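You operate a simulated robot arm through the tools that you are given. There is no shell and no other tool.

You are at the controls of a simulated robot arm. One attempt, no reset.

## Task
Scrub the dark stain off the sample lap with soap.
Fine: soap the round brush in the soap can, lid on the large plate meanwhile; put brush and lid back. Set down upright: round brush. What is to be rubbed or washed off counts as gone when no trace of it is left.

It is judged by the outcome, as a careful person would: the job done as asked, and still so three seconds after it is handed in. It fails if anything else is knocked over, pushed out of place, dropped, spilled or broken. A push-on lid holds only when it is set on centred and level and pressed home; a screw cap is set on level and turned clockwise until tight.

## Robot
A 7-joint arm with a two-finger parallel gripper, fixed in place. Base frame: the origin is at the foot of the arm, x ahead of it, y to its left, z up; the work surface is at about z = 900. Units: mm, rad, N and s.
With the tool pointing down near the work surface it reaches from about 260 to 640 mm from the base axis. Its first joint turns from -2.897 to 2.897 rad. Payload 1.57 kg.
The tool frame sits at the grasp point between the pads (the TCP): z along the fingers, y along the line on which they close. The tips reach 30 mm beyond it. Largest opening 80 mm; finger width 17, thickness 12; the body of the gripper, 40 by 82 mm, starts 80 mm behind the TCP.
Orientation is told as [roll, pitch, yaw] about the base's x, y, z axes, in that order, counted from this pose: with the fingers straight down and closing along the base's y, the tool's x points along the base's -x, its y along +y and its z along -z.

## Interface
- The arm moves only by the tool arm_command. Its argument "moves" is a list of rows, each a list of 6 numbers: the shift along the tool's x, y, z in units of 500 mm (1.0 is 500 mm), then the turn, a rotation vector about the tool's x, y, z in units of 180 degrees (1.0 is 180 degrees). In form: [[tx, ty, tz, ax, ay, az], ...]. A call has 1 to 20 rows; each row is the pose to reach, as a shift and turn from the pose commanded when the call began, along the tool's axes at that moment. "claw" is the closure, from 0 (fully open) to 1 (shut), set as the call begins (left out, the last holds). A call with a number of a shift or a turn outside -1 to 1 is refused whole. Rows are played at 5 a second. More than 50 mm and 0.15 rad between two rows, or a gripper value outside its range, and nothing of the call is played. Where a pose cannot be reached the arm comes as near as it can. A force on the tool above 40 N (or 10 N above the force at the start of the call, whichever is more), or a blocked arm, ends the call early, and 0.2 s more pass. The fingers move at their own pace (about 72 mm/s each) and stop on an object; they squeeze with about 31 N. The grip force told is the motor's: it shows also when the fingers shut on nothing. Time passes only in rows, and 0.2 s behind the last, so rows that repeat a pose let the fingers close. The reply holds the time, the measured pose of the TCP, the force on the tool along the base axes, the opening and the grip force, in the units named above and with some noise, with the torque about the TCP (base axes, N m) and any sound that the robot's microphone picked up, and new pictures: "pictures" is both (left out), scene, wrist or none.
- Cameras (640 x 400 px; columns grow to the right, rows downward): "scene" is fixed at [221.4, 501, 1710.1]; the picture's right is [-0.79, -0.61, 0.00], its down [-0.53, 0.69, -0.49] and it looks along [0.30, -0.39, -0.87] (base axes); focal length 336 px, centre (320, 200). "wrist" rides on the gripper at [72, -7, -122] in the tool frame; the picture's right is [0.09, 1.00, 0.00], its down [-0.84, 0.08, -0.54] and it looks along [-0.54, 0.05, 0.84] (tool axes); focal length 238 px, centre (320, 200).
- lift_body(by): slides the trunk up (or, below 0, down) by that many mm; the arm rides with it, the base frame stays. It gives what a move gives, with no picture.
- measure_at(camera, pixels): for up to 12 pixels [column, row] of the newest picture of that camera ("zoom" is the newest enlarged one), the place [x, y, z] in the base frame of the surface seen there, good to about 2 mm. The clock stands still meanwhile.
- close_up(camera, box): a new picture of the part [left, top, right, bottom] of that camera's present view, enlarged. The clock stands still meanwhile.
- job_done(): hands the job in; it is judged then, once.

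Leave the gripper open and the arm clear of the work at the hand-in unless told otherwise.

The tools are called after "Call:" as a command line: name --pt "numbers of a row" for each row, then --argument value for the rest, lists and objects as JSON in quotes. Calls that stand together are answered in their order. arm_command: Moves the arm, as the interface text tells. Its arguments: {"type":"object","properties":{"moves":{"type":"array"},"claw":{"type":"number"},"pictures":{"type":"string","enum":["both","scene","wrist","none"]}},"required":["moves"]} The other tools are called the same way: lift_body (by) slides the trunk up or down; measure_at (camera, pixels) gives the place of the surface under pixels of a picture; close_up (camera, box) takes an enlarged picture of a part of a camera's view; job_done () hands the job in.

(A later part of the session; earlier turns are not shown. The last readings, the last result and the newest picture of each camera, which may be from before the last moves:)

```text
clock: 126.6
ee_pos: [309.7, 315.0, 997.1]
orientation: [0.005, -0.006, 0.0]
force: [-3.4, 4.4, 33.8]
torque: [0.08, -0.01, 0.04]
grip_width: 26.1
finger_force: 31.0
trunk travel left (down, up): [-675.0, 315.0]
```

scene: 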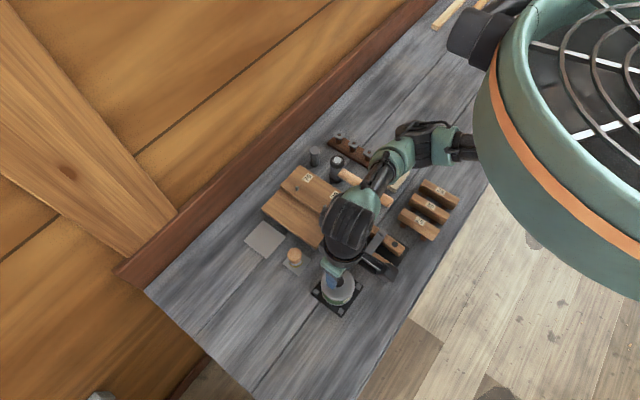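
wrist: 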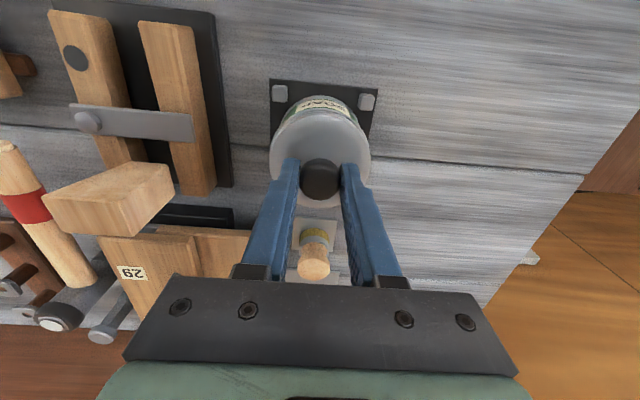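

34 N, no snap. I look at the lid's level all around under load.

Call:
arm_command --pt "0 0 0 0 0 0" --pictures "both"

Call:
close_up --camera "scene" --box '[308, 262, 368, 312]'

Call:
close_up --camera "wrist" --box '[250, 80, 390, 168]'

```text
clock: 127.0
ee_pos: [310.6, 315.9, 996.4]
orientation: [0.003, -0.006, 0.001]
force: [-2.4, 5.5, 33.8]
torque: [0.19, -0.1, 0.02]
grip_width: 26.0
finger_force: 30.9
trunk travel left (down, up): [-675.0, 315.0]
```

scene: 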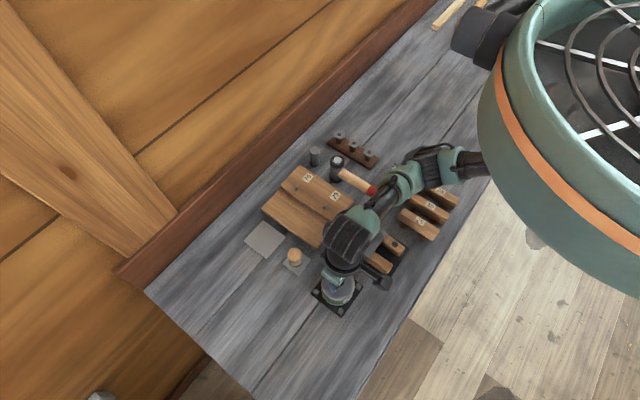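
wrist: 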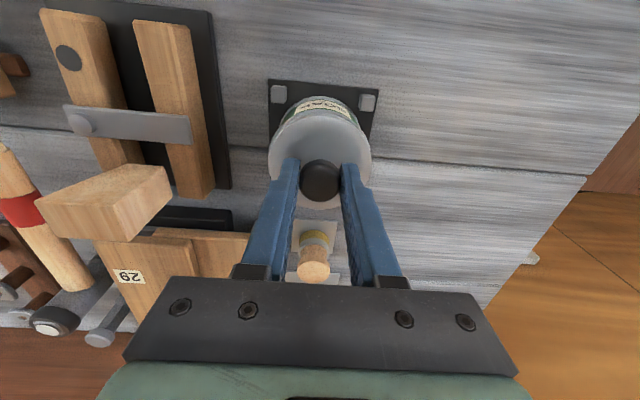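

```text
8.00 times, centred on (338, 287) of scene
```

zoom: 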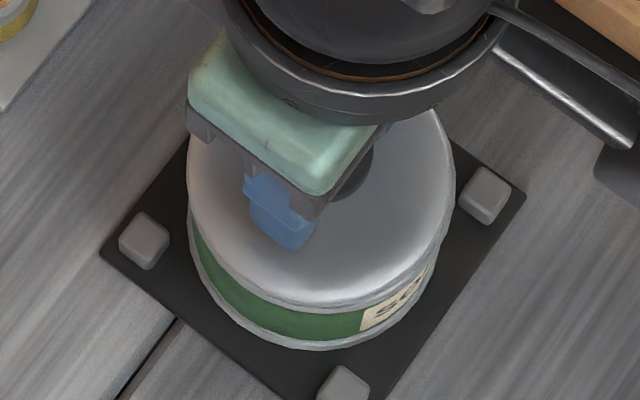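

```text
4.55 times, centred on (320, 124) of wrist
```

zoom: 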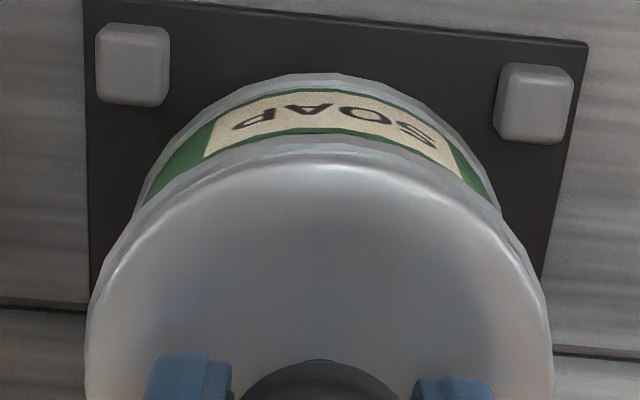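

The lid looks level. I'll lift it off by about 2 mm, centre it at (309.3, 315.7) — where the camera comparison puts the original seat — set it down lightly and release, then compare against the original view.

Call:
arm_command --pt "0 0 -0.003 0 0 0" --pt "0 0 -0.006 0 0 0" --pt "0 0 -0.009 0 0 0" --pt "0.0022 -0.0008 -0.009 0 0 0" --pt "0.0022 -0.0008 -0.009 0 0 0" --pt "0.0022 -0.0008 -0.007 0 0 0" --pt "0.0022 -0.0008 -0.005 0 0 0" --pt "0.0022 -0.0008 -0.005 0 0 0" --pictures "none"

```text
clock: 128.8
ee_pos: [310.6, 314.7, 996.5]
orientation: [-0.001, -0.001, -0.001]
force: [-1.1, 0.0, -0.5]
torque: [0.01, 0.03, -0.02]
grip_width: 26.3
finger_force: 31.4
trunk travel left (down, up): [-675.0, 315.0]
```

Free at z 997.2. I lower in half-mm steps to light contact.

Call:
arm_command --pt "0 0 0.001 0 0 0" --pt "0 0 0.001 0 0 0" --pictures "none"

Call:
arm_command --pt "0 0 0.001 0 0 0" --pt "0 0 0.001 0 0 0" --pictures "none"

```text
clock: 129.4
ee_pos: [308.6, 314.9, 996.8]
orientation: [-0.001, -0.002, 0.001]
force: [0.1, -1.5, 2.7]
torque: [-0.14, -0.08, 0.02]
grip_width: 25.9
finger_force: 30.9
trunk travel left (down, up): [-675.0, 315.0]
```

```text
clock: 130.0
ee_pos: [308.9, 315.4, 996.6]
orientation: [0.001, -0.002, 0.001]
force: [1.6, 0.1, 7.0]
torque: [-0.03, -0.12, 0.0]
grip_width: 26.0
finger_force: 31.0
trunk travel left (down, up): [-675.0, 315.0]
```

Light contact (7 N). I release the knob and rise to the comparison viewpoint (313,315,1130).

Call:
arm_command --pt "0 0 -0.0008 0 0 0" --pt "0 0 -0.0008 0 0 0" --pt "0 0 -0.0008 0 0 0" --pt "0 0 -0.0008 0 0 0" --claw 0.5 --pictures "none"

Call:
arm_command --pt "0 0 -0.02 0 0 0" --pt "0 0 -0.08 0 0 0" --pt "-0.0074 -0.0014 -0.16 0 0 0" --pt "-0.0074 -0.0014 -0.24 0 0 0" --pt "-0.0074 -0.0014 -0.2668 0 0 0" --pt "-0.0074 -0.0014 -0.2668 0 0 0" --pt "-0.0074 -0.0014 -0.2668 0 0 0"

Call:
close_up --camera "wrist" --box '[260, 50, 380, 150]'

```text
clock: 131.0
ee_pos: [308.8, 316.0, 996.4]
orientation: [-0.001, -0.001, -0.001]
force: [-0.2, 0.3, -0.2]
torque: [0.0, 0.0, 0.01]
grip_width: 40.1
finger_force: 0.1
trunk travel left (down, up): [-675.0, 315.0]
heard: snap
```

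```text
clock: 132.6
ee_pos: [315.3, 316.7, 1128.4]
orientation: [0.001, -0.001, 0.0]
force: [0.1, -0.1, -0.6]
torque: [0.0, -0.01, 0.03]
grip_width: 40.1
finger_force: 0.2
trunk travel left (down, up): [-675.0, 315.0]
```

scene: 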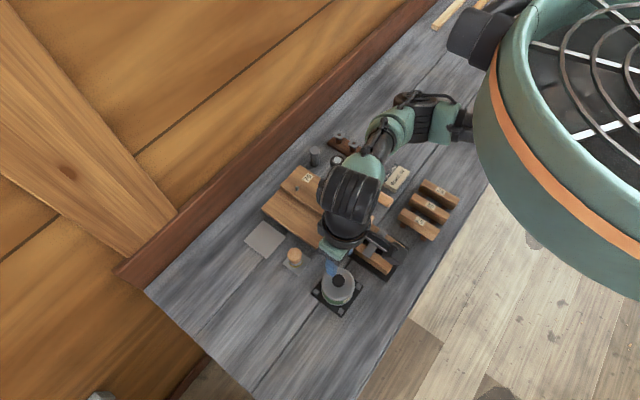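
wrist: 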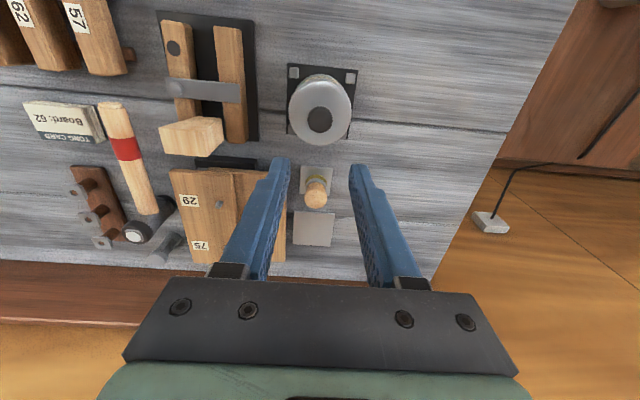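

```text
4.00 times, centred on (320, 100) of wrist
```

zoom: 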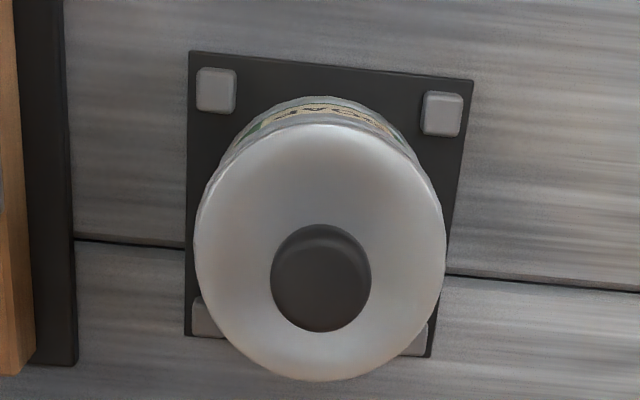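

A snap was heard as I let go, and the lid now appears exactly as in the original view, centred on the can. To make sure it is home, I press the knob from above with closed fingers.

Call:
arm_command --pt "0.0074 0.0014 0.04 0 0 0" --pt "0.0074 0.0014 0.1 0 0 0" --pt "0.0074 0.0014 0.16 0 0 0" --pt "0.0074 0.0014 0.19 0 0 0" --pt "0.0074 0.0014 0.204 0 0 0" --pt "0.0074 0.0014 0.204 0 0 0" --claw 1

Call:
arm_command --pt "0 0 0.004 0 0 0" --pt "0 0 0.008 0 0 0" --pt "0 0 0.01 0 0 0" --pt "0 0 0.01 0 0 0" --pictures "none"

```text
clock: 134.0
ee_pos: [309.3, 316.0, 1027.5]
orientation: [-0.001, 0.0, -0.001]
force: [0.3, 0.2, 0.0]
torque: [0.0, 0.02, 0.0]
grip_width: 0.0
finger_force: 21.8
trunk travel left (down, up): [-675.0, 315.0]
```

scene: 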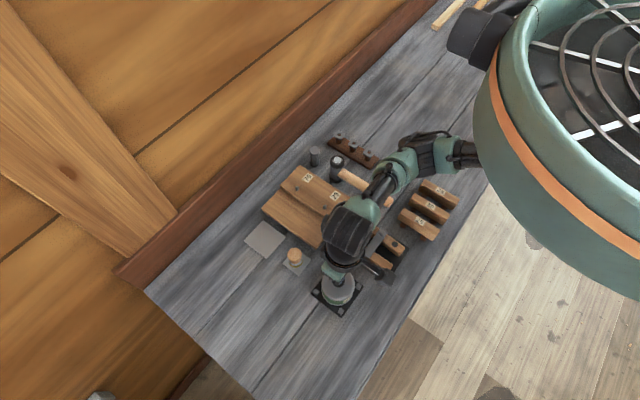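
wrist: 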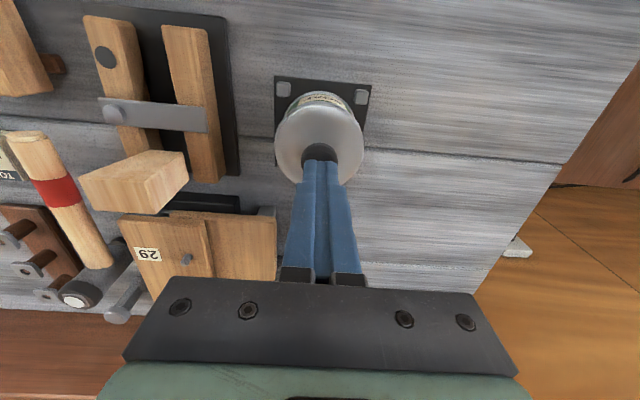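

```text
clock: 135.0
ee_pos: [309.4, 316.1, 1024.4]
orientation: [0.0, -0.001, 0.001]
force: [-0.3, -0.2, 0.9]
torque: [-0.03, 0.02, 0.03]
grip_width: 0.1
finger_force: 21.3
trunk travel left (down, up): [-675.0, 315.0]
```

No contact yet at z 1023. I step down to touch the knob and press.

Call:
arm_command --pt "0 0 0.002 0 0 0" --pt "0 0 0.004 0 0 0" --pt "0 0 0.006 0 0 0" --pt "0 0 0.006 0 0 0" --pictures "none"

Call:
arm_command --pt "0 0 0.001 0 0 0" --pt "0 0 0.002 0 0 0" --pt "0 0 0.002 0 0 0" --pictures "none"

```text
clock: 136.0
ee_pos: [309.2, 315.1, 1021.5]
orientation: [0.0, -0.002, -0.001]
force: [-0.3, -0.8, 0.4]
torque: [0.0, -0.01, 0.01]
grip_width: 0.1
finger_force: 21.2
trunk travel left (down, up): [-675.0, 315.0]
```

```text
clock: 136.8
ee_pos: [309.7, 316.9, 1019.9]
orientation: [0.0, -0.003, 0.001]
force: [-1.1, 0.3, 1.6]
torque: [-0.01, -0.05, -0.03]
grip_width: 0.0
finger_force: 21.5
trunk travel left (down, up): [-675.0, 315.0]
```

Touching at about z 1019. I press on in 1 mm steps.

Call:
arm_command --pt "0 0 0.001 0 0 0" --pt "0 0 0.002 0 0 0" --pt "0 0 0.002 0 0 0" --pictures "none"

Call:
arm_command --pt "0 0 0.001 0 0 0" --pt "0 0 0.002 0 0 0" --pt "0 0 0.002 0 0 0" --pictures "none"

Call:
arm_command --pt "0 0 0.001 0 0 0" --pt "0 0 0.001 0 0 0" --pt "0 0 0.001 0 0 0" --pictures "none"

```text
clock: 137.6
ee_pos: [310.6, 316.2, 1017.6]
orientation: [0.0, -0.001, -0.001]
force: [-0.3, -0.5, -0.6]
torque: [0.01, -0.01, 0.0]
grip_width: 0.0
finger_force: 21.2
trunk travel left (down, up): [-675.0, 315.0]
```

```text
clock: 138.4
ee_pos: [310.5, 314.8, 1017.7]
orientation: [0.003, -0.003, -0.001]
force: [0.7, 3.9, 13.3]
torque: [0.1, 0.0, -0.02]
grip_width: 0.0
finger_force: 21.0
trunk travel left (down, up): [-675.0, 315.0]
```

```text
clock: 139.2
ee_pos: [309.7, 315.6, 1017.5]
orientation: [0.004, -0.005, -0.001]
force: [2.4, 6.2, 22.2]
torque: [0.19, -0.05, 0.01]
grip_width: 0.2
finger_force: 21.0
trunk travel left (down, up): [-675.0, 315.0]
```

22 N. One more half-mm step, to about 30 N, then I lift off.

Call:
arm_command --pt "0 0.0008 0.001 0 0 0" --pt "0 0.0008 0.001 0 0 0" --pt "0 0.0008 0.001 0 0 0" --pictures "none"

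Call:
arm_command --pt "0 0 -0.004 0 0 0" --pt "0 0 -0.01 0 0 0" --pt "0 0 -0.03 0 0 0" --pt "0 0 -0.07 0 0 0" --pt "0 0 -0.07 0 0 0" --pictures "wrist"

Call:
close_up --camera "wrist" --box '[250, 60, 390, 170]'

```text
clock: 140.0
ee_pos: [309.9, 315.6, 1018.5]
orientation: [0.006, -0.002, -0.003]
force: [3.5, 3.9, 33.0]
torque: [0.15, -0.13, 0.02]
grip_width: 0.0
finger_force: 21.5
trunk travel left (down, up): [-675.0, 315.0]
```

```text
clock: 141.2
ee_pos: [308.9, 314.7, 1050.1]
orientation: [0.001, 0.001, -0.001]
force: [0.7, 0.2, 0.2]
torque: [0.01, -0.04, 0.02]
grip_width: 0.0
finger_force: 20.7
trunk travel left (down, up): [-675.0, 315.0]
```

wrist: 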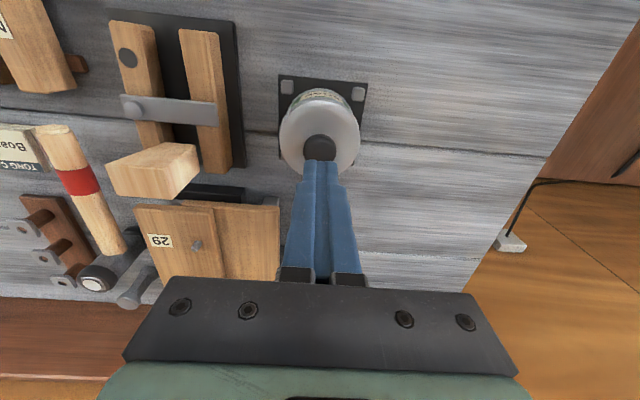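

```text
3.64 times, centred on (320, 115) of wrist
```

zoom: 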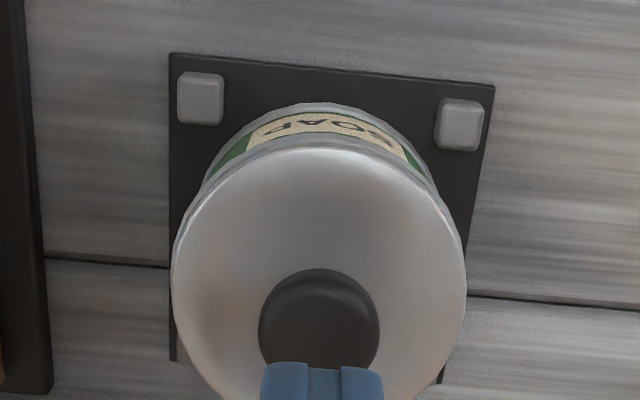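

The lid sits evenly centred now. To confirm it holds, I regrip the knob lightly and do a very small pull test.

Call:
arm_command --pt "0 -0.0008 0 0 0 0" --pt "0 -0.0008 0 0 0 0" --pt "0 -0.0008 0.04 0 0 0" --pt "0 -0.0008 0.08 0 0 0" --pt "0 -0.0008 0.106 0 0 0" --pt "0 -0.0008 0.106 0 0 0" --claw 0.5 --pictures "wrist"

Call:
arm_command --pt "0 0 0 0 0 0" --pt "0 0 0 0 0 0" --pt "0 0 0 0 0 0" --claw 1 --pictures "none"

Call:
arm_command --pt "0 0 -0.0006 0 0 0" --pt "0 0 -0.0006 0 0 0" --pictures "none"

```text
clock: 142.6
ee_pos: [309.5, 315.2, 997.1]
orientation: [0.001, 0.0, -0.002]
force: [0.1, -0.1, -0.2]
torque: [0.01, 0.01, 0.01]
grip_width: 40.0
finger_force: 0.0
trunk travel left (down, up): [-675.0, 315.0]
```

wrist: 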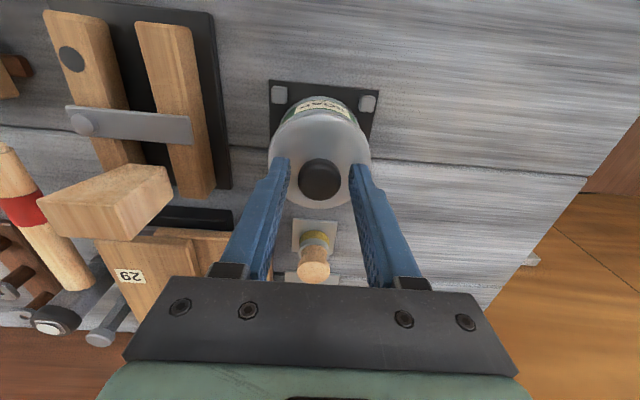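

```text
clock: 143.4
ee_pos: [310.0, 315.2, 997.1]
orientation: [0.0, 0.0, 0.001]
force: [-0.6, 0.5, 0.1]
torque: [-0.01, -0.04, 0.01]
grip_width: 26.1
finger_force: 31.6
trunk travel left (down, up): [-675.0, 315.0]
heard: snap
```

```text
clock: 144.0
ee_pos: [308.8, 316.5, 998.3]
orientation: [0.0, 0.001, 0.0]
force: [-0.4, -0.2, -0.2]
torque: [-0.02, 0.01, 0.05]
grip_width: 26.3
finger_force: 31.2
trunk travel left (down, up): [-675.0, 315.0]
```

A snap sounded as the fingers closed on the knob. I continue the small pull test to learn the state.

Call:
arm_command --pt "0 0 -0.001 0 0 0" --pt "0 0 -0.001 0 0 0" --pictures "none"

Call:
arm_command --pt "0 0 -0.001 0 0 0" --pt "0 0 -0.001 0 0 0" --pictures "none"

```text
clock: 144.6
ee_pos: [310.0, 316.8, 999.4]
orientation: [0.001, 0.001, -0.001]
force: [1.3, 0.4, 0.0]
torque: [-0.02, 0.06, -0.02]
grip_width: 25.9
finger_force: 31.4
trunk travel left (down, up): [-675.0, 315.0]
```

```text
clock: 145.2
ee_pos: [310.1, 315.5, 997.5]
orientation: [0.001, 0.0, -0.002]
force: [-0.1, -0.4, -0.5]
torque: [-0.01, 0.01, -0.02]
grip_width: 25.9
finger_force: 30.7
trunk travel left (down, up): [-675.0, 315.0]
```

The lid lifts freely, so that snap was the latch letting go: closing the fingers nudged the lid sideways. The earlier snap on release was therefore it latching. I repeat exactly that: lower at the same centre to light contact, then release.

Call:
arm_command --pt "0 0 0.001 0 0 0" --pt "0 0 0.0026 0 0 0" --pt "0 0 0.0026 0 0 0" --pictures "none"

Call:
arm_command --pt "0 0 0.001 0 0 0" --pt "0 0 0.001 0 0 0" --pictures "none"

```text
clock: 146.0
ee_pos: [309.6, 315.0, 998.1]
orientation: [0.001, 0.0, -0.001]
force: [-0.2, 0.8, 0.3]
torque: [-0.02, -0.01, 0.01]
grip_width: 26.0
finger_force: 30.6
trunk travel left (down, up): [-675.0, 315.0]
```

```text
clock: 146.6
ee_pos: [309.6, 315.1, 997.3]
orientation: [0.002, 0.001, 0.0]
force: [-0.5, -0.2, 0.0]
torque: [0.01, 0.0, 0.01]
grip_width: 25.9
finger_force: 30.9
trunk travel left (down, up): [-675.0, 315.0]
```

No contact at z 997.5 yet. Continuing in half-mm steps.

Call:
arm_command --pt "0 0 0.001 0 0 0" --pt "0 0 0.001 0 0 0" --pictures "none"

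Call:
arm_command --pt "0 0 0.001 0 0 0" --pt "0 0 0.001 0 0 0" --pictures "none"

```text
clock: 147.2
ee_pos: [308.3, 316.4, 996.5]
orientation: [-0.001, -0.002, -0.001]
force: [0.6, -0.2, 3.7]
torque: [0.02, 0.03, 0.0]
grip_width: 25.8
finger_force: 31.2
trunk travel left (down, up): [-675.0, 315.0]
```

```text
clock: 147.8
ee_pos: [309.4, 316.8, 997.6]
orientation: [0.001, -0.003, -0.001]
force: [0.9, 1.8, 7.6]
torque: [0.01, 0.0, -0.02]
grip_width: 25.9
finger_force: 31.1
trunk travel left (down, up): [-675.0, 315.0]
```

7.6 N. I press to around 20 N at this centre first, then release.

Call:
arm_command --pt "0 0.0004 0.001 0 0 0" --pt "0 0.0006 0.002 0 0 0" --pt "0 0.0006 0.002 0 0 0" --pictures "none"

Call:
arm_command --pt "0 0.0004 0.001 0 0 0" --pt "0 0.0006 0.002 0 0 0" --pt "0 0.0006 0.002 0 0 0" --pictures "none"

```text
clock: 148.6
ee_pos: [308.6, 315.0, 997.9]
orientation: [0.003, -0.003, 0.0]
force: [1.7, 2.3, 19.4]
torque: [0.04, 0.01, -0.03]
grip_width: 26.1
finger_force: 31.2
trunk travel left (down, up): [-675.0, 315.0]
```

```text
clock: 149.4
ee_pos: [309.0, 316.1, 996.1]
orientation: [0.004, -0.004, 0.001]
force: [2.3, 2.0, 32.1]
torque: [0.05, -0.02, 0.04]
grip_width: 26.0
finger_force: 30.9
trunk travel left (down, up): [-675.0, 315.0]
```

32 N with small side forces, but no snap while gripped. I ease back to light contact at the same centre and release.

Call:
arm_command --pt "0 -0.0004 -0.001 0 0 0" --pt "0 -0.0008 -0.002 0 0 0" --pt "0 -0.0012 -0.0034 0 0 0" --pt "0 -0.0012 -0.0034 0 0 0" --pictures "none"

Call:
arm_command --pt "0 0 0 0 0 0" --pt "0 0 0 0 0 0" --pt "0 0 0 0 0 0" --pt "0 0 0 0 0 0" --claw 0.5 --pictures "none"

```text
clock: 150.4
ee_pos: [307.7, 314.6, 996.4]
orientation: [0.002, -0.001, -0.002]
force: [5.2, 7.2, 17.3]
torque: [0.19, -0.21, 0.03]
grip_width: 25.9
finger_force: 31.0
trunk travel left (down, up): [-675.0, 315.0]
```

```text
clock: 151.4
ee_pos: [309.3, 315.7, 995.9]
orientation: [0.0, 0.0, 0.001]
force: [-0.8, -1.0, -0.1]
torque: [-0.01, -0.02, -0.01]
grip_width: 39.9
finger_force: 0.2
trunk travel left (down, up): [-675.0, 315.0]
heard: snap
```

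Snap heard again on release. I rise clear of the knob, close the fingers and press once more from straight above so the lid is surely home.

Call:
arm_command --pt "0 0 -0.02 0 0 0" --pt "0 0 -0.06 0 0 0" --pt "0 0 -0.1 0 0 0" --pt "0 0 -0.1 0 0 0" --claw 0.5 --pictures "wrist"

Call:
close_up --camera "wrist" --box '[250, 60, 390, 170]'

Call:
measure_at --camera "zoom" --pixels '[[318, 265], [318, 300], [318, 330], [190, 220], [450, 220], [318, 150], [250, 180], [390, 180], [270, 310], [370, 310], [200, 300], [440, 300]]'

```text
clock: 152.4
ee_pos: [310.0, 314.9, 1046.2]
orientation: [-0.001, -0.001, 0.0]
force: [0.1, -0.1, 0.5]
torque: [-0.02, 0.04, 0.02]
grip_width: 40.2
finger_force: 0.0
trunk travel left (down, up): [-675.0, 315.0]
```

wrist: 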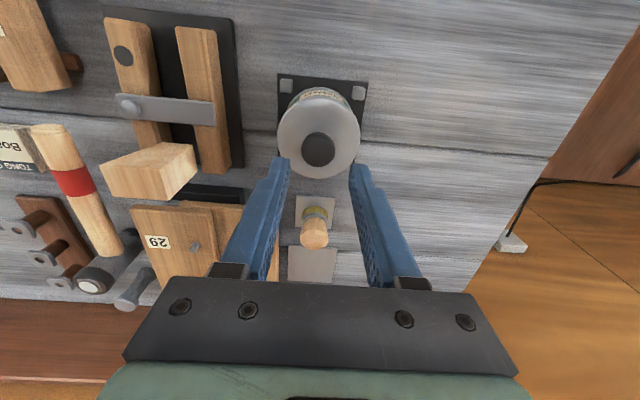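

```text
3.64 times, centred on (320, 115) of wrist
```

zoom: 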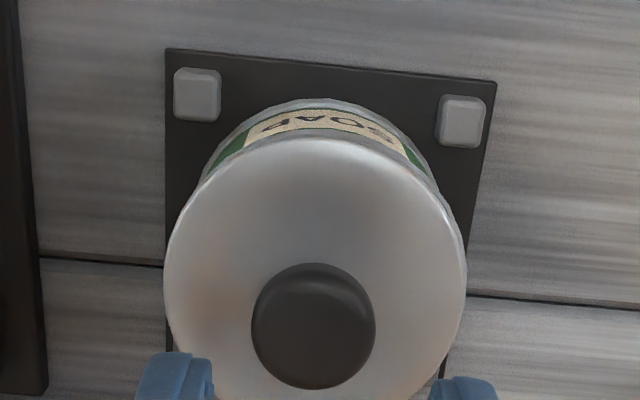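

```text
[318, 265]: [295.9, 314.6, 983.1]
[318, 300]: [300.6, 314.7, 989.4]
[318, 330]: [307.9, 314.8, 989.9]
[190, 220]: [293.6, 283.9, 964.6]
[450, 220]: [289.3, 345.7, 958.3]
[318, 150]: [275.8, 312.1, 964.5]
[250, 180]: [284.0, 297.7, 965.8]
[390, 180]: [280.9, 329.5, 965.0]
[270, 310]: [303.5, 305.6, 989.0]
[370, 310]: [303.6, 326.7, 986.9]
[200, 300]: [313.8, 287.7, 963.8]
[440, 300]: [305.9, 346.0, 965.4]
```

The lid now looks shifted about 1 mm toward −y, so I'm not sure about its state. I'll test it with a gentle sideways nudge on the knob: fingers closed, from the −y side, well above the lid's flat.

Call:
arm_command --pt "0 0 0 0 0 0" --pt "0 -0.03 0 0 0 0" --pt "0 -0.0594 0 0 0 0" --pt "0 -0.0594 0.04 0 0 0" --pt "0 -0.0594 0.0884 0 0 0" --pt "0 -0.0594 0.0884 0 0 0" --claw 1

Call:
close_up --camera "wrist" --box '[260, 80, 420, 220]'

```text
clock: 153.8
ee_pos: [310.3, 285.3, 1001.4]
orientation: [-0.001, -0.001, -0.001]
force: [-0.1, -0.6, 0.0]
torque: [-0.06, -0.05, 0.02]
grip_width: 0.2
finger_force: 21.2
trunk travel left (down, up): [-675.0, 315.0]
```

scene: 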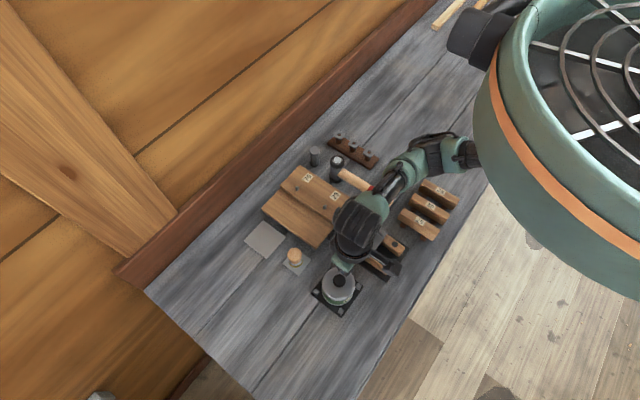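
wrist: 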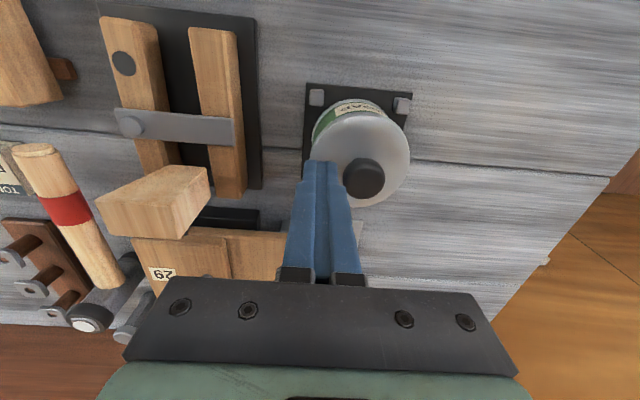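

```text
2.86 times, centred on (340, 150) of wrist
```

zoom: 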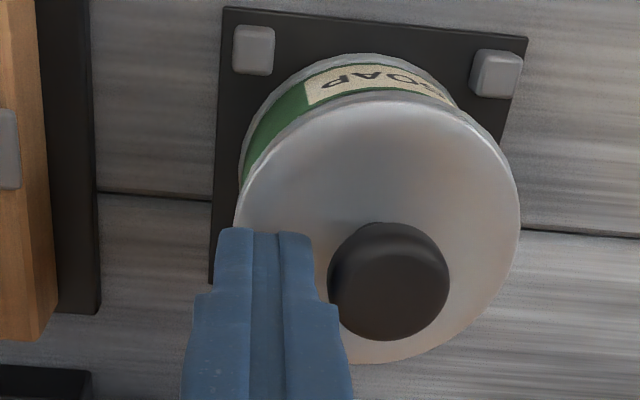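

Fingers are about 3 mm left of the knob. I nudge in +y by small steps and read the side force.

Call:
arm_command --pt "0 0.002 0 0 0 0" --pt "0 0.004 0 0 0 0" --pt "0 0.004 0 0 0 0" --pictures "none"

Call:
arm_command --pt "0 0.001 0 0 0 0" --pt "0 0.002 0 0 0 0" --pt "0 0.002 0 0 0 0" --pictures "none"

Call:
arm_command --pt "0 0.001 0 0 0 0" --pt "0 0.001 0 0 0 0" --pictures "none"

```text
clock: 154.6
ee_pos: [309.6, 287.2, 1000.8]
orientation: [-0.001, 0.0, 0.001]
force: [0.3, 0.4, -0.2]
torque: [0.01, 0.01, 0.01]
grip_width: 0.0
finger_force: 21.3
trunk travel left (down, up): [-675.0, 315.0]
```

```text
clock: 155.4
ee_pos: [309.8, 287.5, 1001.5]
orientation: [0.0, 0.0, 0.0]
force: [0.2, 0.0, -0.3]
torque: [0.03, 0.03, 0.03]
grip_width: 0.1
finger_force: 21.3
trunk travel left (down, up): [-675.0, 315.0]
```

```text
clock: 156.0
ee_pos: [309.8, 287.7, 1001.0]
orientation: [0.002, 0.0, 0.001]
force: [0.7, 0.1, -0.1]
torque: [0.01, 0.03, -0.04]
grip_width: 0.0
finger_force: 21.4
trunk travel left (down, up): [-675.0, 315.0]
```

No contact yet at y 289.5. Continuing in half-mm steps.

Call:
arm_command --pt "0 0.001 0 0 0 0" --pt "0 0.001 0 0 0 0" --pictures "none"

Call:
arm_command --pt "0 0.001 0 0 0 0" --pt "0 0.001 0 0 0 0" --pictures "none"

Call:
arm_command --pt "0 0.001 0 0 0 0" --pt "0 0.001 0 0 0 0" --pictures "wrist"

```text
clock: 156.6
ee_pos: [309.7, 290.1, 1001.5]
orientation: [0.0, 0.0, 0.001]
force: [-0.3, 0.3, 0.1]
torque: [0.0, 0.0, 0.03]
grip_width: 0.1
finger_force: 21.2
trunk travel left (down, up): [-675.0, 315.0]
```

```text
clock: 157.2
ee_pos: [309.4, 290.5, 1002.0]
orientation: [0.0, 0.0, 0.0]
force: [0.3, -0.8, -0.9]
torque: [-0.01, -0.01, 0.01]
grip_width: 0.0
finger_force: 21.2
trunk travel left (down, up): [-675.0, 315.0]
```

```text
clock: 157.8
ee_pos: [310.0, 290.6, 1001.4]
orientation: [0.0, 0.001, 0.0]
force: [-0.3, -1.4, 0.2]
torque: [-0.03, -0.01, 0.0]
grip_width: 0.0
finger_force: 21.4
trunk travel left (down, up): [-675.0, 315.0]
```

wrist: 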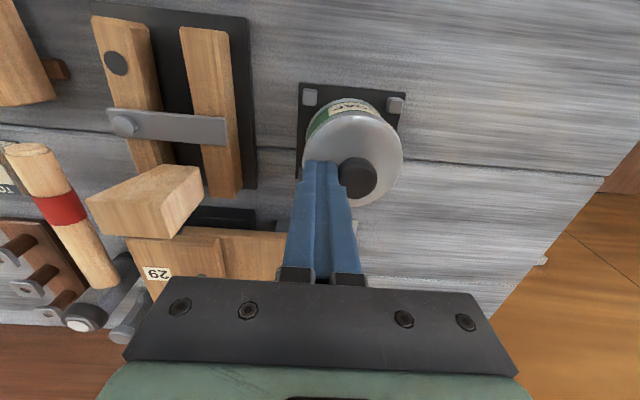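

Contact is starting (−1.4 N). Two more half-mm steps will show whether it slides or resists.

Call:
arm_command --pt "0 0.001 0 0 0 0" --pt "0 0.001 0 0 0 0" --pictures "none"

Call:
arm_command --pt "0 0.001 0 0 0 0" --pt "0 0.001 0 0 0 0" --pictures "wrist"

Call:
close_up --camera "wrist" --box '[260, 80, 420, 220]'

```text
clock: 158.4
ee_pos: [309.5, 291.2, 1002.0]
orientation: [0.0, 0.002, -0.001]
force: [0.8, -1.1, 0.1]
torque: [-0.07, 0.02, 0.01]
grip_width: 0.0
finger_force: 20.7
trunk travel left (down, up): [-675.0, 315.0]
```

```text
clock: 159.0
ee_pos: [309.6, 292.1, 1001.9]
orientation: [0.0, -0.001, 0.0]
force: [0.0, -2.4, 0.5]
torque: [-0.01, 0.0, -0.02]
grip_width: 0.0
finger_force: 21.1
trunk travel left (down, up): [-675.0, 315.0]
```

wrist: 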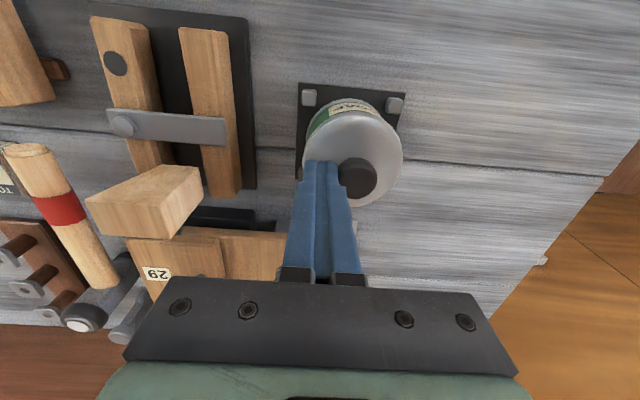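

```text
2.86 times, centred on (340, 150) of wrist
```

zoom: 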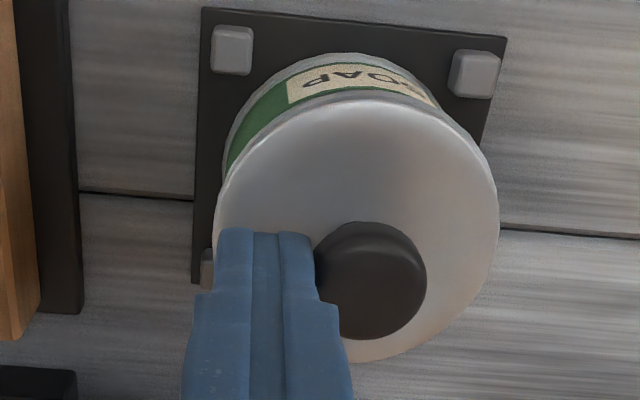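

Only −2.4 N after 1 mm, suggesting sliding. Two more steps to be sure.

Call:
arm_command --pt "0 0.001 0 0 0 0" --pt "0 0.001 0 0 0 0" --pictures "none"

Call:
arm_command --pt "0 0.001 0 0 0 0" --pt "0 0.001 0 0 0 0" --pictures "none"

```text
clock: 159.6
ee_pos: [308.9, 291.7, 1001.3]
orientation: [0.001, 0.002, -0.001]
force: [0.0, -2.1, 0.2]
torque: [-0.06, 0.02, 0.0]
grip_width: 0.3
finger_force: 21.7
trunk travel left (down, up): [-675.0, 315.0]
```

```text
clock: 160.2
ee_pos: [308.7, 291.5, 1003.1]
orientation: [-0.001, 0.001, 0.0]
force: [0.1, -1.2, 0.4]
torque: [-0.01, -0.01, 0.0]
grip_width: 0.0
finger_force: 21.4
trunk travel left (down, up): [-675.0, 315.0]
```

The lid slides freely, so it isn't latched now. I back the fingers off, rise and look at its position relative to the can.

Call:
arm_command --pt "0 -0.006 0 0 0 0" --pt "0 -0.01 -0.02 0 0 0" --pt "0 0 -0.1 0 0 0" --pt "-0.0037 0.022 -0.18 0 0 0" --pt "-0.0074 0.044 -0.256 0 0 0" --pt "-0.0074 0.044 -0.256 0 0 0" --pt "-0.0074 0.044 -0.256 0 0 0"

Call:
close_up --camera "wrist" --box '[260, 50, 380, 150]'

Call:
measure_at --camera "zoom" --pixels '[[202, 255], [440, 255], [320, 135], [320, 375], [320, 280], [275, 280], [366, 280], [320, 232], [320, 328], [194, 60], [471, 90], [430, 356]]'

```text
clock: 161.8
ee_pos: [312.0, 315.9, 1129.8]
orientation: [-0.001, 0.001, 0.0]
force: [-0.1, 0.3, -0.5]
torque: [0.02, -0.05, 0.02]
grip_width: 0.0
finger_force: 21.0
trunk travel left (down, up): [-675.0, 315.0]
```

scene: 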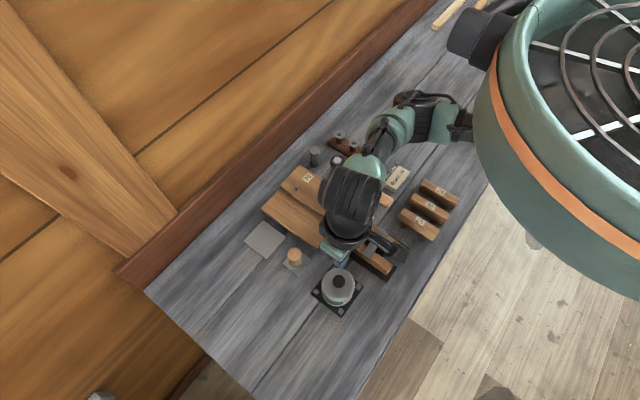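
wrist: 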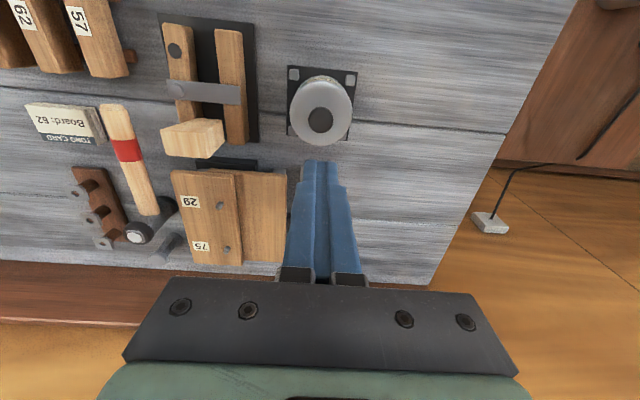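

```text
4.00 times, centred on (320, 100) of wrist
```

zoom: 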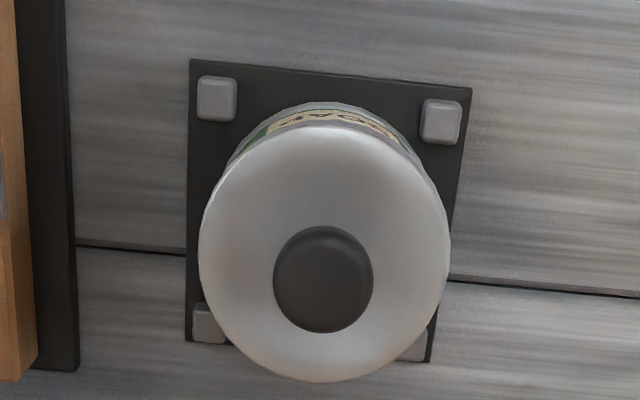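

```text
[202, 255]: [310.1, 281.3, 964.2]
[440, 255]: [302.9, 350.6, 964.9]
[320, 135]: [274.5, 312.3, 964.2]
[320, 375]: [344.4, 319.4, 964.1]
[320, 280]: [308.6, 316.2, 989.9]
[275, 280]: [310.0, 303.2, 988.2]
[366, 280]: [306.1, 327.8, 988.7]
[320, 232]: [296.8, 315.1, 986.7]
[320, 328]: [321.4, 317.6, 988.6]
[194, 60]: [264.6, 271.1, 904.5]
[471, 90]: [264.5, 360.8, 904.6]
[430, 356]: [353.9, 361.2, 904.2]
```

From the same viewpoint, the lid sits about 1 mm off (−x, +y) of its original seat. I'll grip it again at its present centre, lift 2 mm and recentre, this time cancelling the side forces while pressing.

Call:
arm_command --pt "0.0084 0.0024 0.05 0 0 0" --pt "0.0084 0.0024 0.1 0 0 0" --pt "0.0084 0.0024 0.15 0 0 0" --pt "0.0084 0.0024 0.2 0 0 0" --pt "0.0084 0.0024 0.24 0 0 0" --pt "0.0084 0.0024 0.264 0 0 0" --pt "0.0084 0.0024 0.264 0 0 0" --claw 0.5 --pictures "wrist"

Call:
close_up --camera "wrist" --box '[250, 100, 390, 215]'

```text
clock: 163.4
ee_pos: [309.3, 315.6, 997.2]
orientation: [0.0, 0.0, 0.0]
force: [0.3, -0.6, 0.2]
torque: [0.0, 0.01, 0.0]
grip_width: 39.9
finger_force: 0.0
trunk travel left (down, up): [-675.0, 315.0]
```

wrist: 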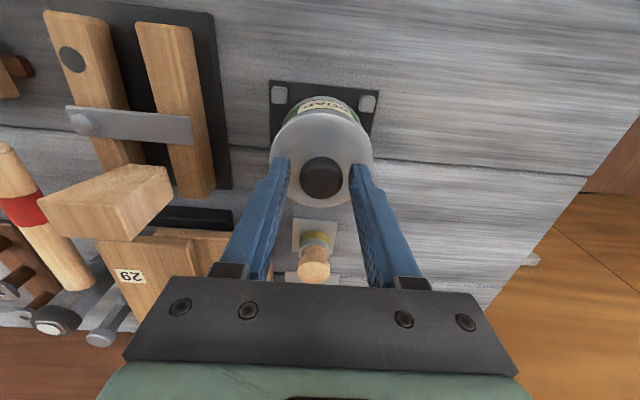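

```text
3.48 times, centred on (320, 158) of wrist
```

zoom: 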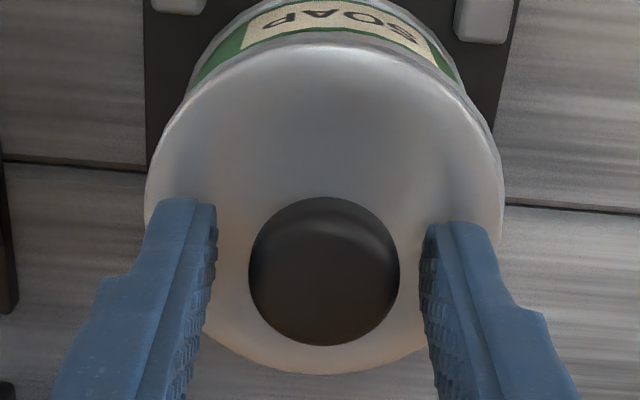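

The knob is nearly centred between the fingers; closing will draw the lid by under 1 mm. I close, lift 2 mm and move to the home centre.

Call:
arm_command --pt "0 0 0 0 0 0" --pt "0 0 0 0 0 0" --pt "0 0 0 0 0 0" --claw 1 --pictures "none"

Call:
arm_command --pt "0 0 -0.002 0 0 0" --pt "0 0 -0.005 0 0 0" --pt "-0.0014 -0.0004 -0.005 0 0 0" --pt "-0.0014 -0.0004 -0.005 0 0 0" --pictures "wrist"

Call:
close_up --camera "wrist" --box '[250, 80, 390, 190]'

```text
clock: 164.2
ee_pos: [309.0, 314.2, 997.8]
orientation: [0.001, 0.0, 0.0]
force: [-0.8, 1.5, -1.0]
torque: [0.02, -0.01, 0.0]
grip_width: 25.8
finger_force: 31.2
trunk travel left (down, up): [-675.0, 315.0]
```

```text
clock: 165.2
ee_pos: [309.7, 315.4, 1001.5]
orientation: [0.0, 0.0, 0.0]
force: [0.1, 0.1, -0.7]
torque: [-0.01, 0.02, 0.02]
grip_width: 25.9
finger_force: 30.9
trunk travel left (down, up): [-675.0, 315.0]
heard: snap
```

wrist: 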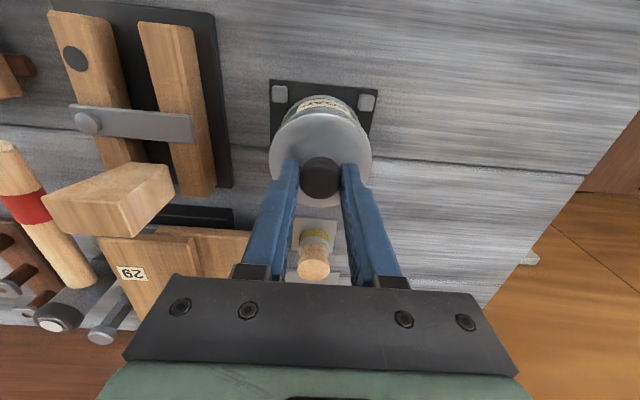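

```text
3.64 times, centred on (320, 135) of wrist
```

zoom: 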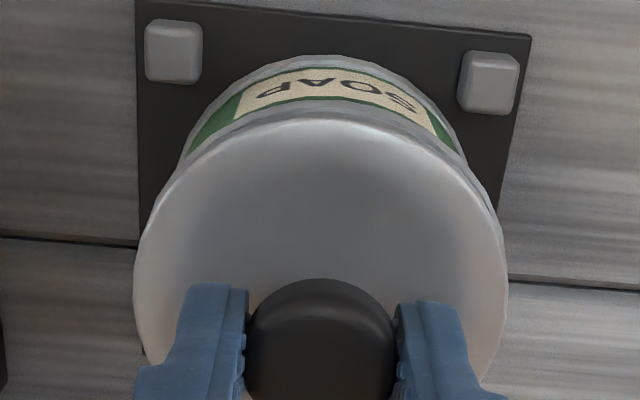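

A snap on lifting means the lid had in fact been latched after that release, with a little sideways play, and I just pulled it off again. So the release does latch it. I'll now set it down well centred, cancel the side forces, release, and then leave it alone.

Call:
arm_command --pt "-0.0002 0.0002 0.001 0 0 0" --pt "-0.0002 0.0002 0.003 0 0 0" --pt "-0.0002 0.0002 0.004 0 0 0" --pt "-0.0002 0.0002 0.004 0 0 0" --pictures "none"

Call:
arm_command --pt "0 0 0.001 0 0 0" --pt "0 0 0.001 0 0 0" --pictures "none"

Call:
arm_command --pt "0 0 0.001 0 0 0" --pt "0 0 0.001 0 0 0" --pictures "none"

```text
clock: 166.2
ee_pos: [309.3, 316.0, 998.6]
orientation: [0.001, -0.001, -0.001]
force: [-0.9, -0.3, -0.4]
torque: [0.0, -0.02, -0.01]
grip_width: 25.5
finger_force: 31.1
trunk travel left (down, up): [-675.0, 315.0]
```

```text
clock: 166.8
ee_pos: [309.0, 317.1, 998.2]
orientation: [0.0, 0.0, 0.0]
force: [-0.2, 0.4, -0.8]
torque: [-0.01, 0.0, 0.04]
grip_width: 26.1
finger_force: 31.3
trunk travel left (down, up): [-675.0, 315.0]
```

```text
clock: 167.4
ee_pos: [309.2, 318.0, 997.5]
orientation: [0.001, -0.002, 0.001]
force: [0.6, 0.4, 1.6]
torque: [-0.11, -0.04, 0.03]
grip_width: 26.1
finger_force: 30.4
trunk travel left (down, up): [-675.0, 315.0]
```

Touching (1.6 N). I check centring in the image before pressing.

Call:
arm_command --pt "0 0 0 0 0 0" --pictures "both"

Call:
close_up --camera "wrist" --box '[250, 80, 390, 190]'

Call:
close_up --camera "scene" --box '[308, 262, 368, 312]'

```text
clock: 167.8
ee_pos: [309.1, 315.4, 996.4]
orientation: [0.0, -0.001, 0.0]
force: [0.4, -0.1, 2.5]
torque: [-0.05, 0.02, -0.01]
grip_width: 26.3
finger_force: 31.1
trunk travel left (down, up): [-675.0, 315.0]
```

scene: 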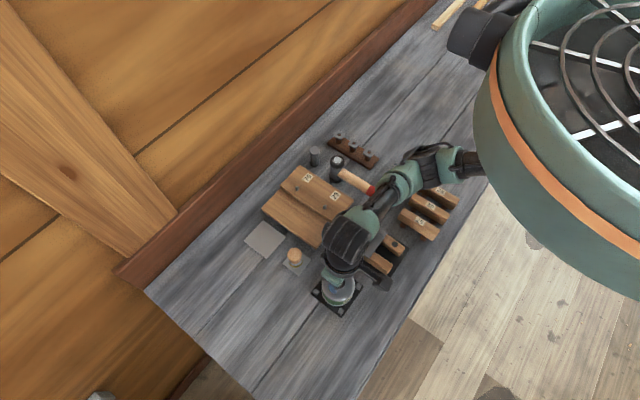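
wrist: 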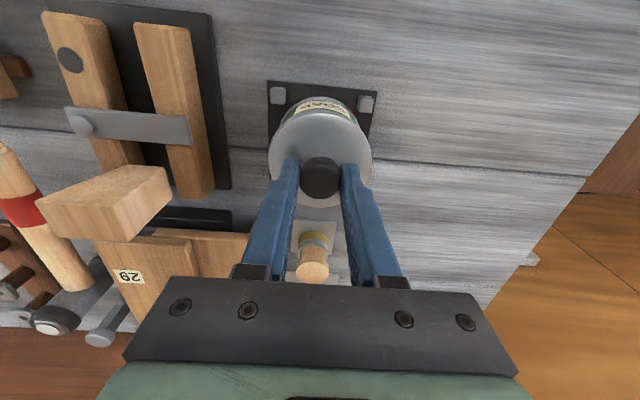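

```text
3.64 times, centred on (320, 135) of wrist
```

zoom: 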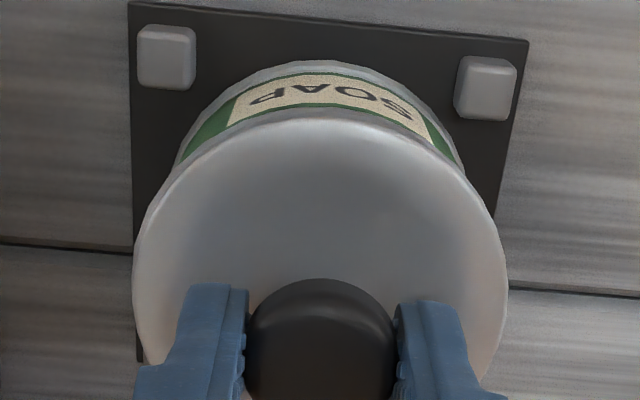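

```text
8.00 times, centred on (338, 287) of scene
```

zoom: 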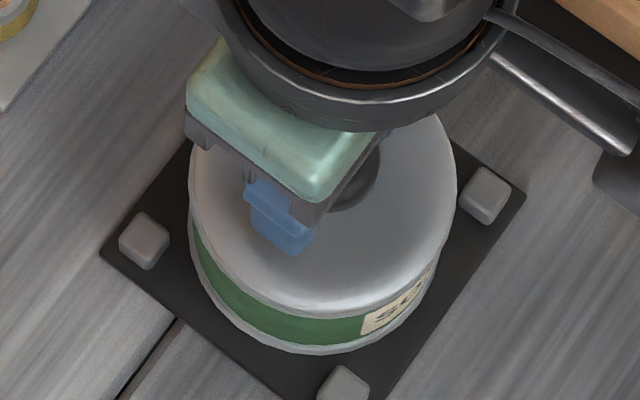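

The lid now covers the rim evenly all round. I press gently in steps, adding small +x/+y offsets against the arm's deflection.

Call:
arm_command --pt "-0.0002 0.0004 0.001 0 0 0" --pt "-0.0004 0.0006 0.002 0 0 0" --pt "-0.0004 0.0006 0.002 0 0 0" --pictures "none"

Call:
arm_command --pt "-0.0002 0.0004 0.001 0 0 0" --pt "-0.0004 0.0006 0.002 0 0 0" --pt "-0.0004 0.0006 0.002 0 0 0" --pictures "none"

```text
clock: 168.6
ee_pos: [308.8, 316.5, 997.9]
orientation: [0.001, -0.001, 0.001]
force: [-2.5, 2.0, 8.3]
torque: [0.01, 0.09, -0.03]
grip_width: 25.8
finger_force: 30.7
trunk travel left (down, up): [-675.0, 315.0]
```

```text
clock: 169.4
ee_pos: [309.2, 317.7, 998.1]
orientation: [0.003, -0.004, 0.0]
force: [-3.6, 0.2, 23.2]
torque: [-0.01, 0.36, 0.02]
grip_width: 25.9
finger_force: 30.8
trunk travel left (down, up): [-675.0, 315.0]
```

Side force is now small but the load sits toward −x (a slight tilt of −0.004 rad). I correct tilt by +0.0045 rad pitch and −0.004 roll, and move x back by 0.4 mm under load.

Call:
arm_command --pt "0.0004 0 0 0.0006 0.0007 0" --pt "0.0008 0 0 0.0012 0.0014 0" --pt "0.0008 0 0 0.0012 0.0014 0" --pictures "none"

Call:
arm_command --pt "0 0.0002 0.001 0 0 0" --pt "0 0.0004 0.0016 0 0 0" --pt "0 0.0004 0.0016 0 0 0" --pictures "none"

```text
clock: 170.2
ee_pos: [308.6, 316.9, 997.5]
orientation: [0.0, 0.0, -0.002]
force: [1.0, 6.6, 28.9]
torque: [0.1, -0.22, -0.02]
grip_width: 26.0
finger_force: 30.9
trunk travel left (down, up): [-675.0, 315.0]
```

```text
clock: 171.0
ee_pos: [308.9, 315.8, 996.0]
orientation: [0.0, 0.0, -0.003]
force: [1.8, 5.7, 34.0]
torque: [0.14, -0.01, 0.0]
grip_width: 25.9
finger_force: 31.0
trunk travel left (down, up): [-675.0, 315.0]
```

Level now at 34 N. Both earlier latchings came on releasing with some downward load, so I ease to about 12 N, check side forces, then release.

Call:
arm_command --pt "0 0.0004 -0.001 0 0 0" --pt "0 0.0006 -0.002 0 0 0" --pt "0 0.0006 -0.0026 0 0 0" --pt "0 0.0006 -0.0026 0 0 0" --pictures "none"

```text
clock: 172.0
ee_pos: [309.4, 317.6, 995.6]
orientation: [-0.004, 0.003, -0.001]
force: [2.0, 0.9, 18.4]
torque: [-0.02, -0.12, -0.04]
grip_width: 26.0
finger_force: 31.1
trunk travel left (down, up): [-675.0, 315.0]
```

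18 N with side forces only (2.0, 0.9) N. A small +0.3 mm x correction, a touch less load, then I open the fingers.

Call:
arm_command --pt "-0.0006 0 -0.0008 0 0 0" --pt "-0.0006 0 -0.0008 0 0 0" --pictures "none"

Call:
arm_command --pt "0 0 0 0 0 0" --pt "0 0 0 0 0 0" --pt "0 0 0 0 0 0" --pt "0 0 0 0 0 0" --claw 0.5 --pictures "none"

```text
clock: 172.6
ee_pos: [309.2, 316.5, 995.5]
orientation: [-0.004, 0.005, 0.0]
force: [-1.1, -2.0, 8.0]
torque: [-0.06, -0.06, -0.02]
grip_width: 26.0
finger_force: 30.6
trunk travel left (down, up): [-675.0, 315.0]
```

```text
clock: 173.6
ee_pos: [309.9, 317.4, 996.2]
orientation: [-0.003, 0.003, 0.001]
force: [-0.7, -1.1, 0.6]
torque: [0.04, 0.01, 0.01]
grip_width: 40.0
finger_force: 0.0
trunk travel left (down, up): [-675.0, 315.0]
heard: snap
```

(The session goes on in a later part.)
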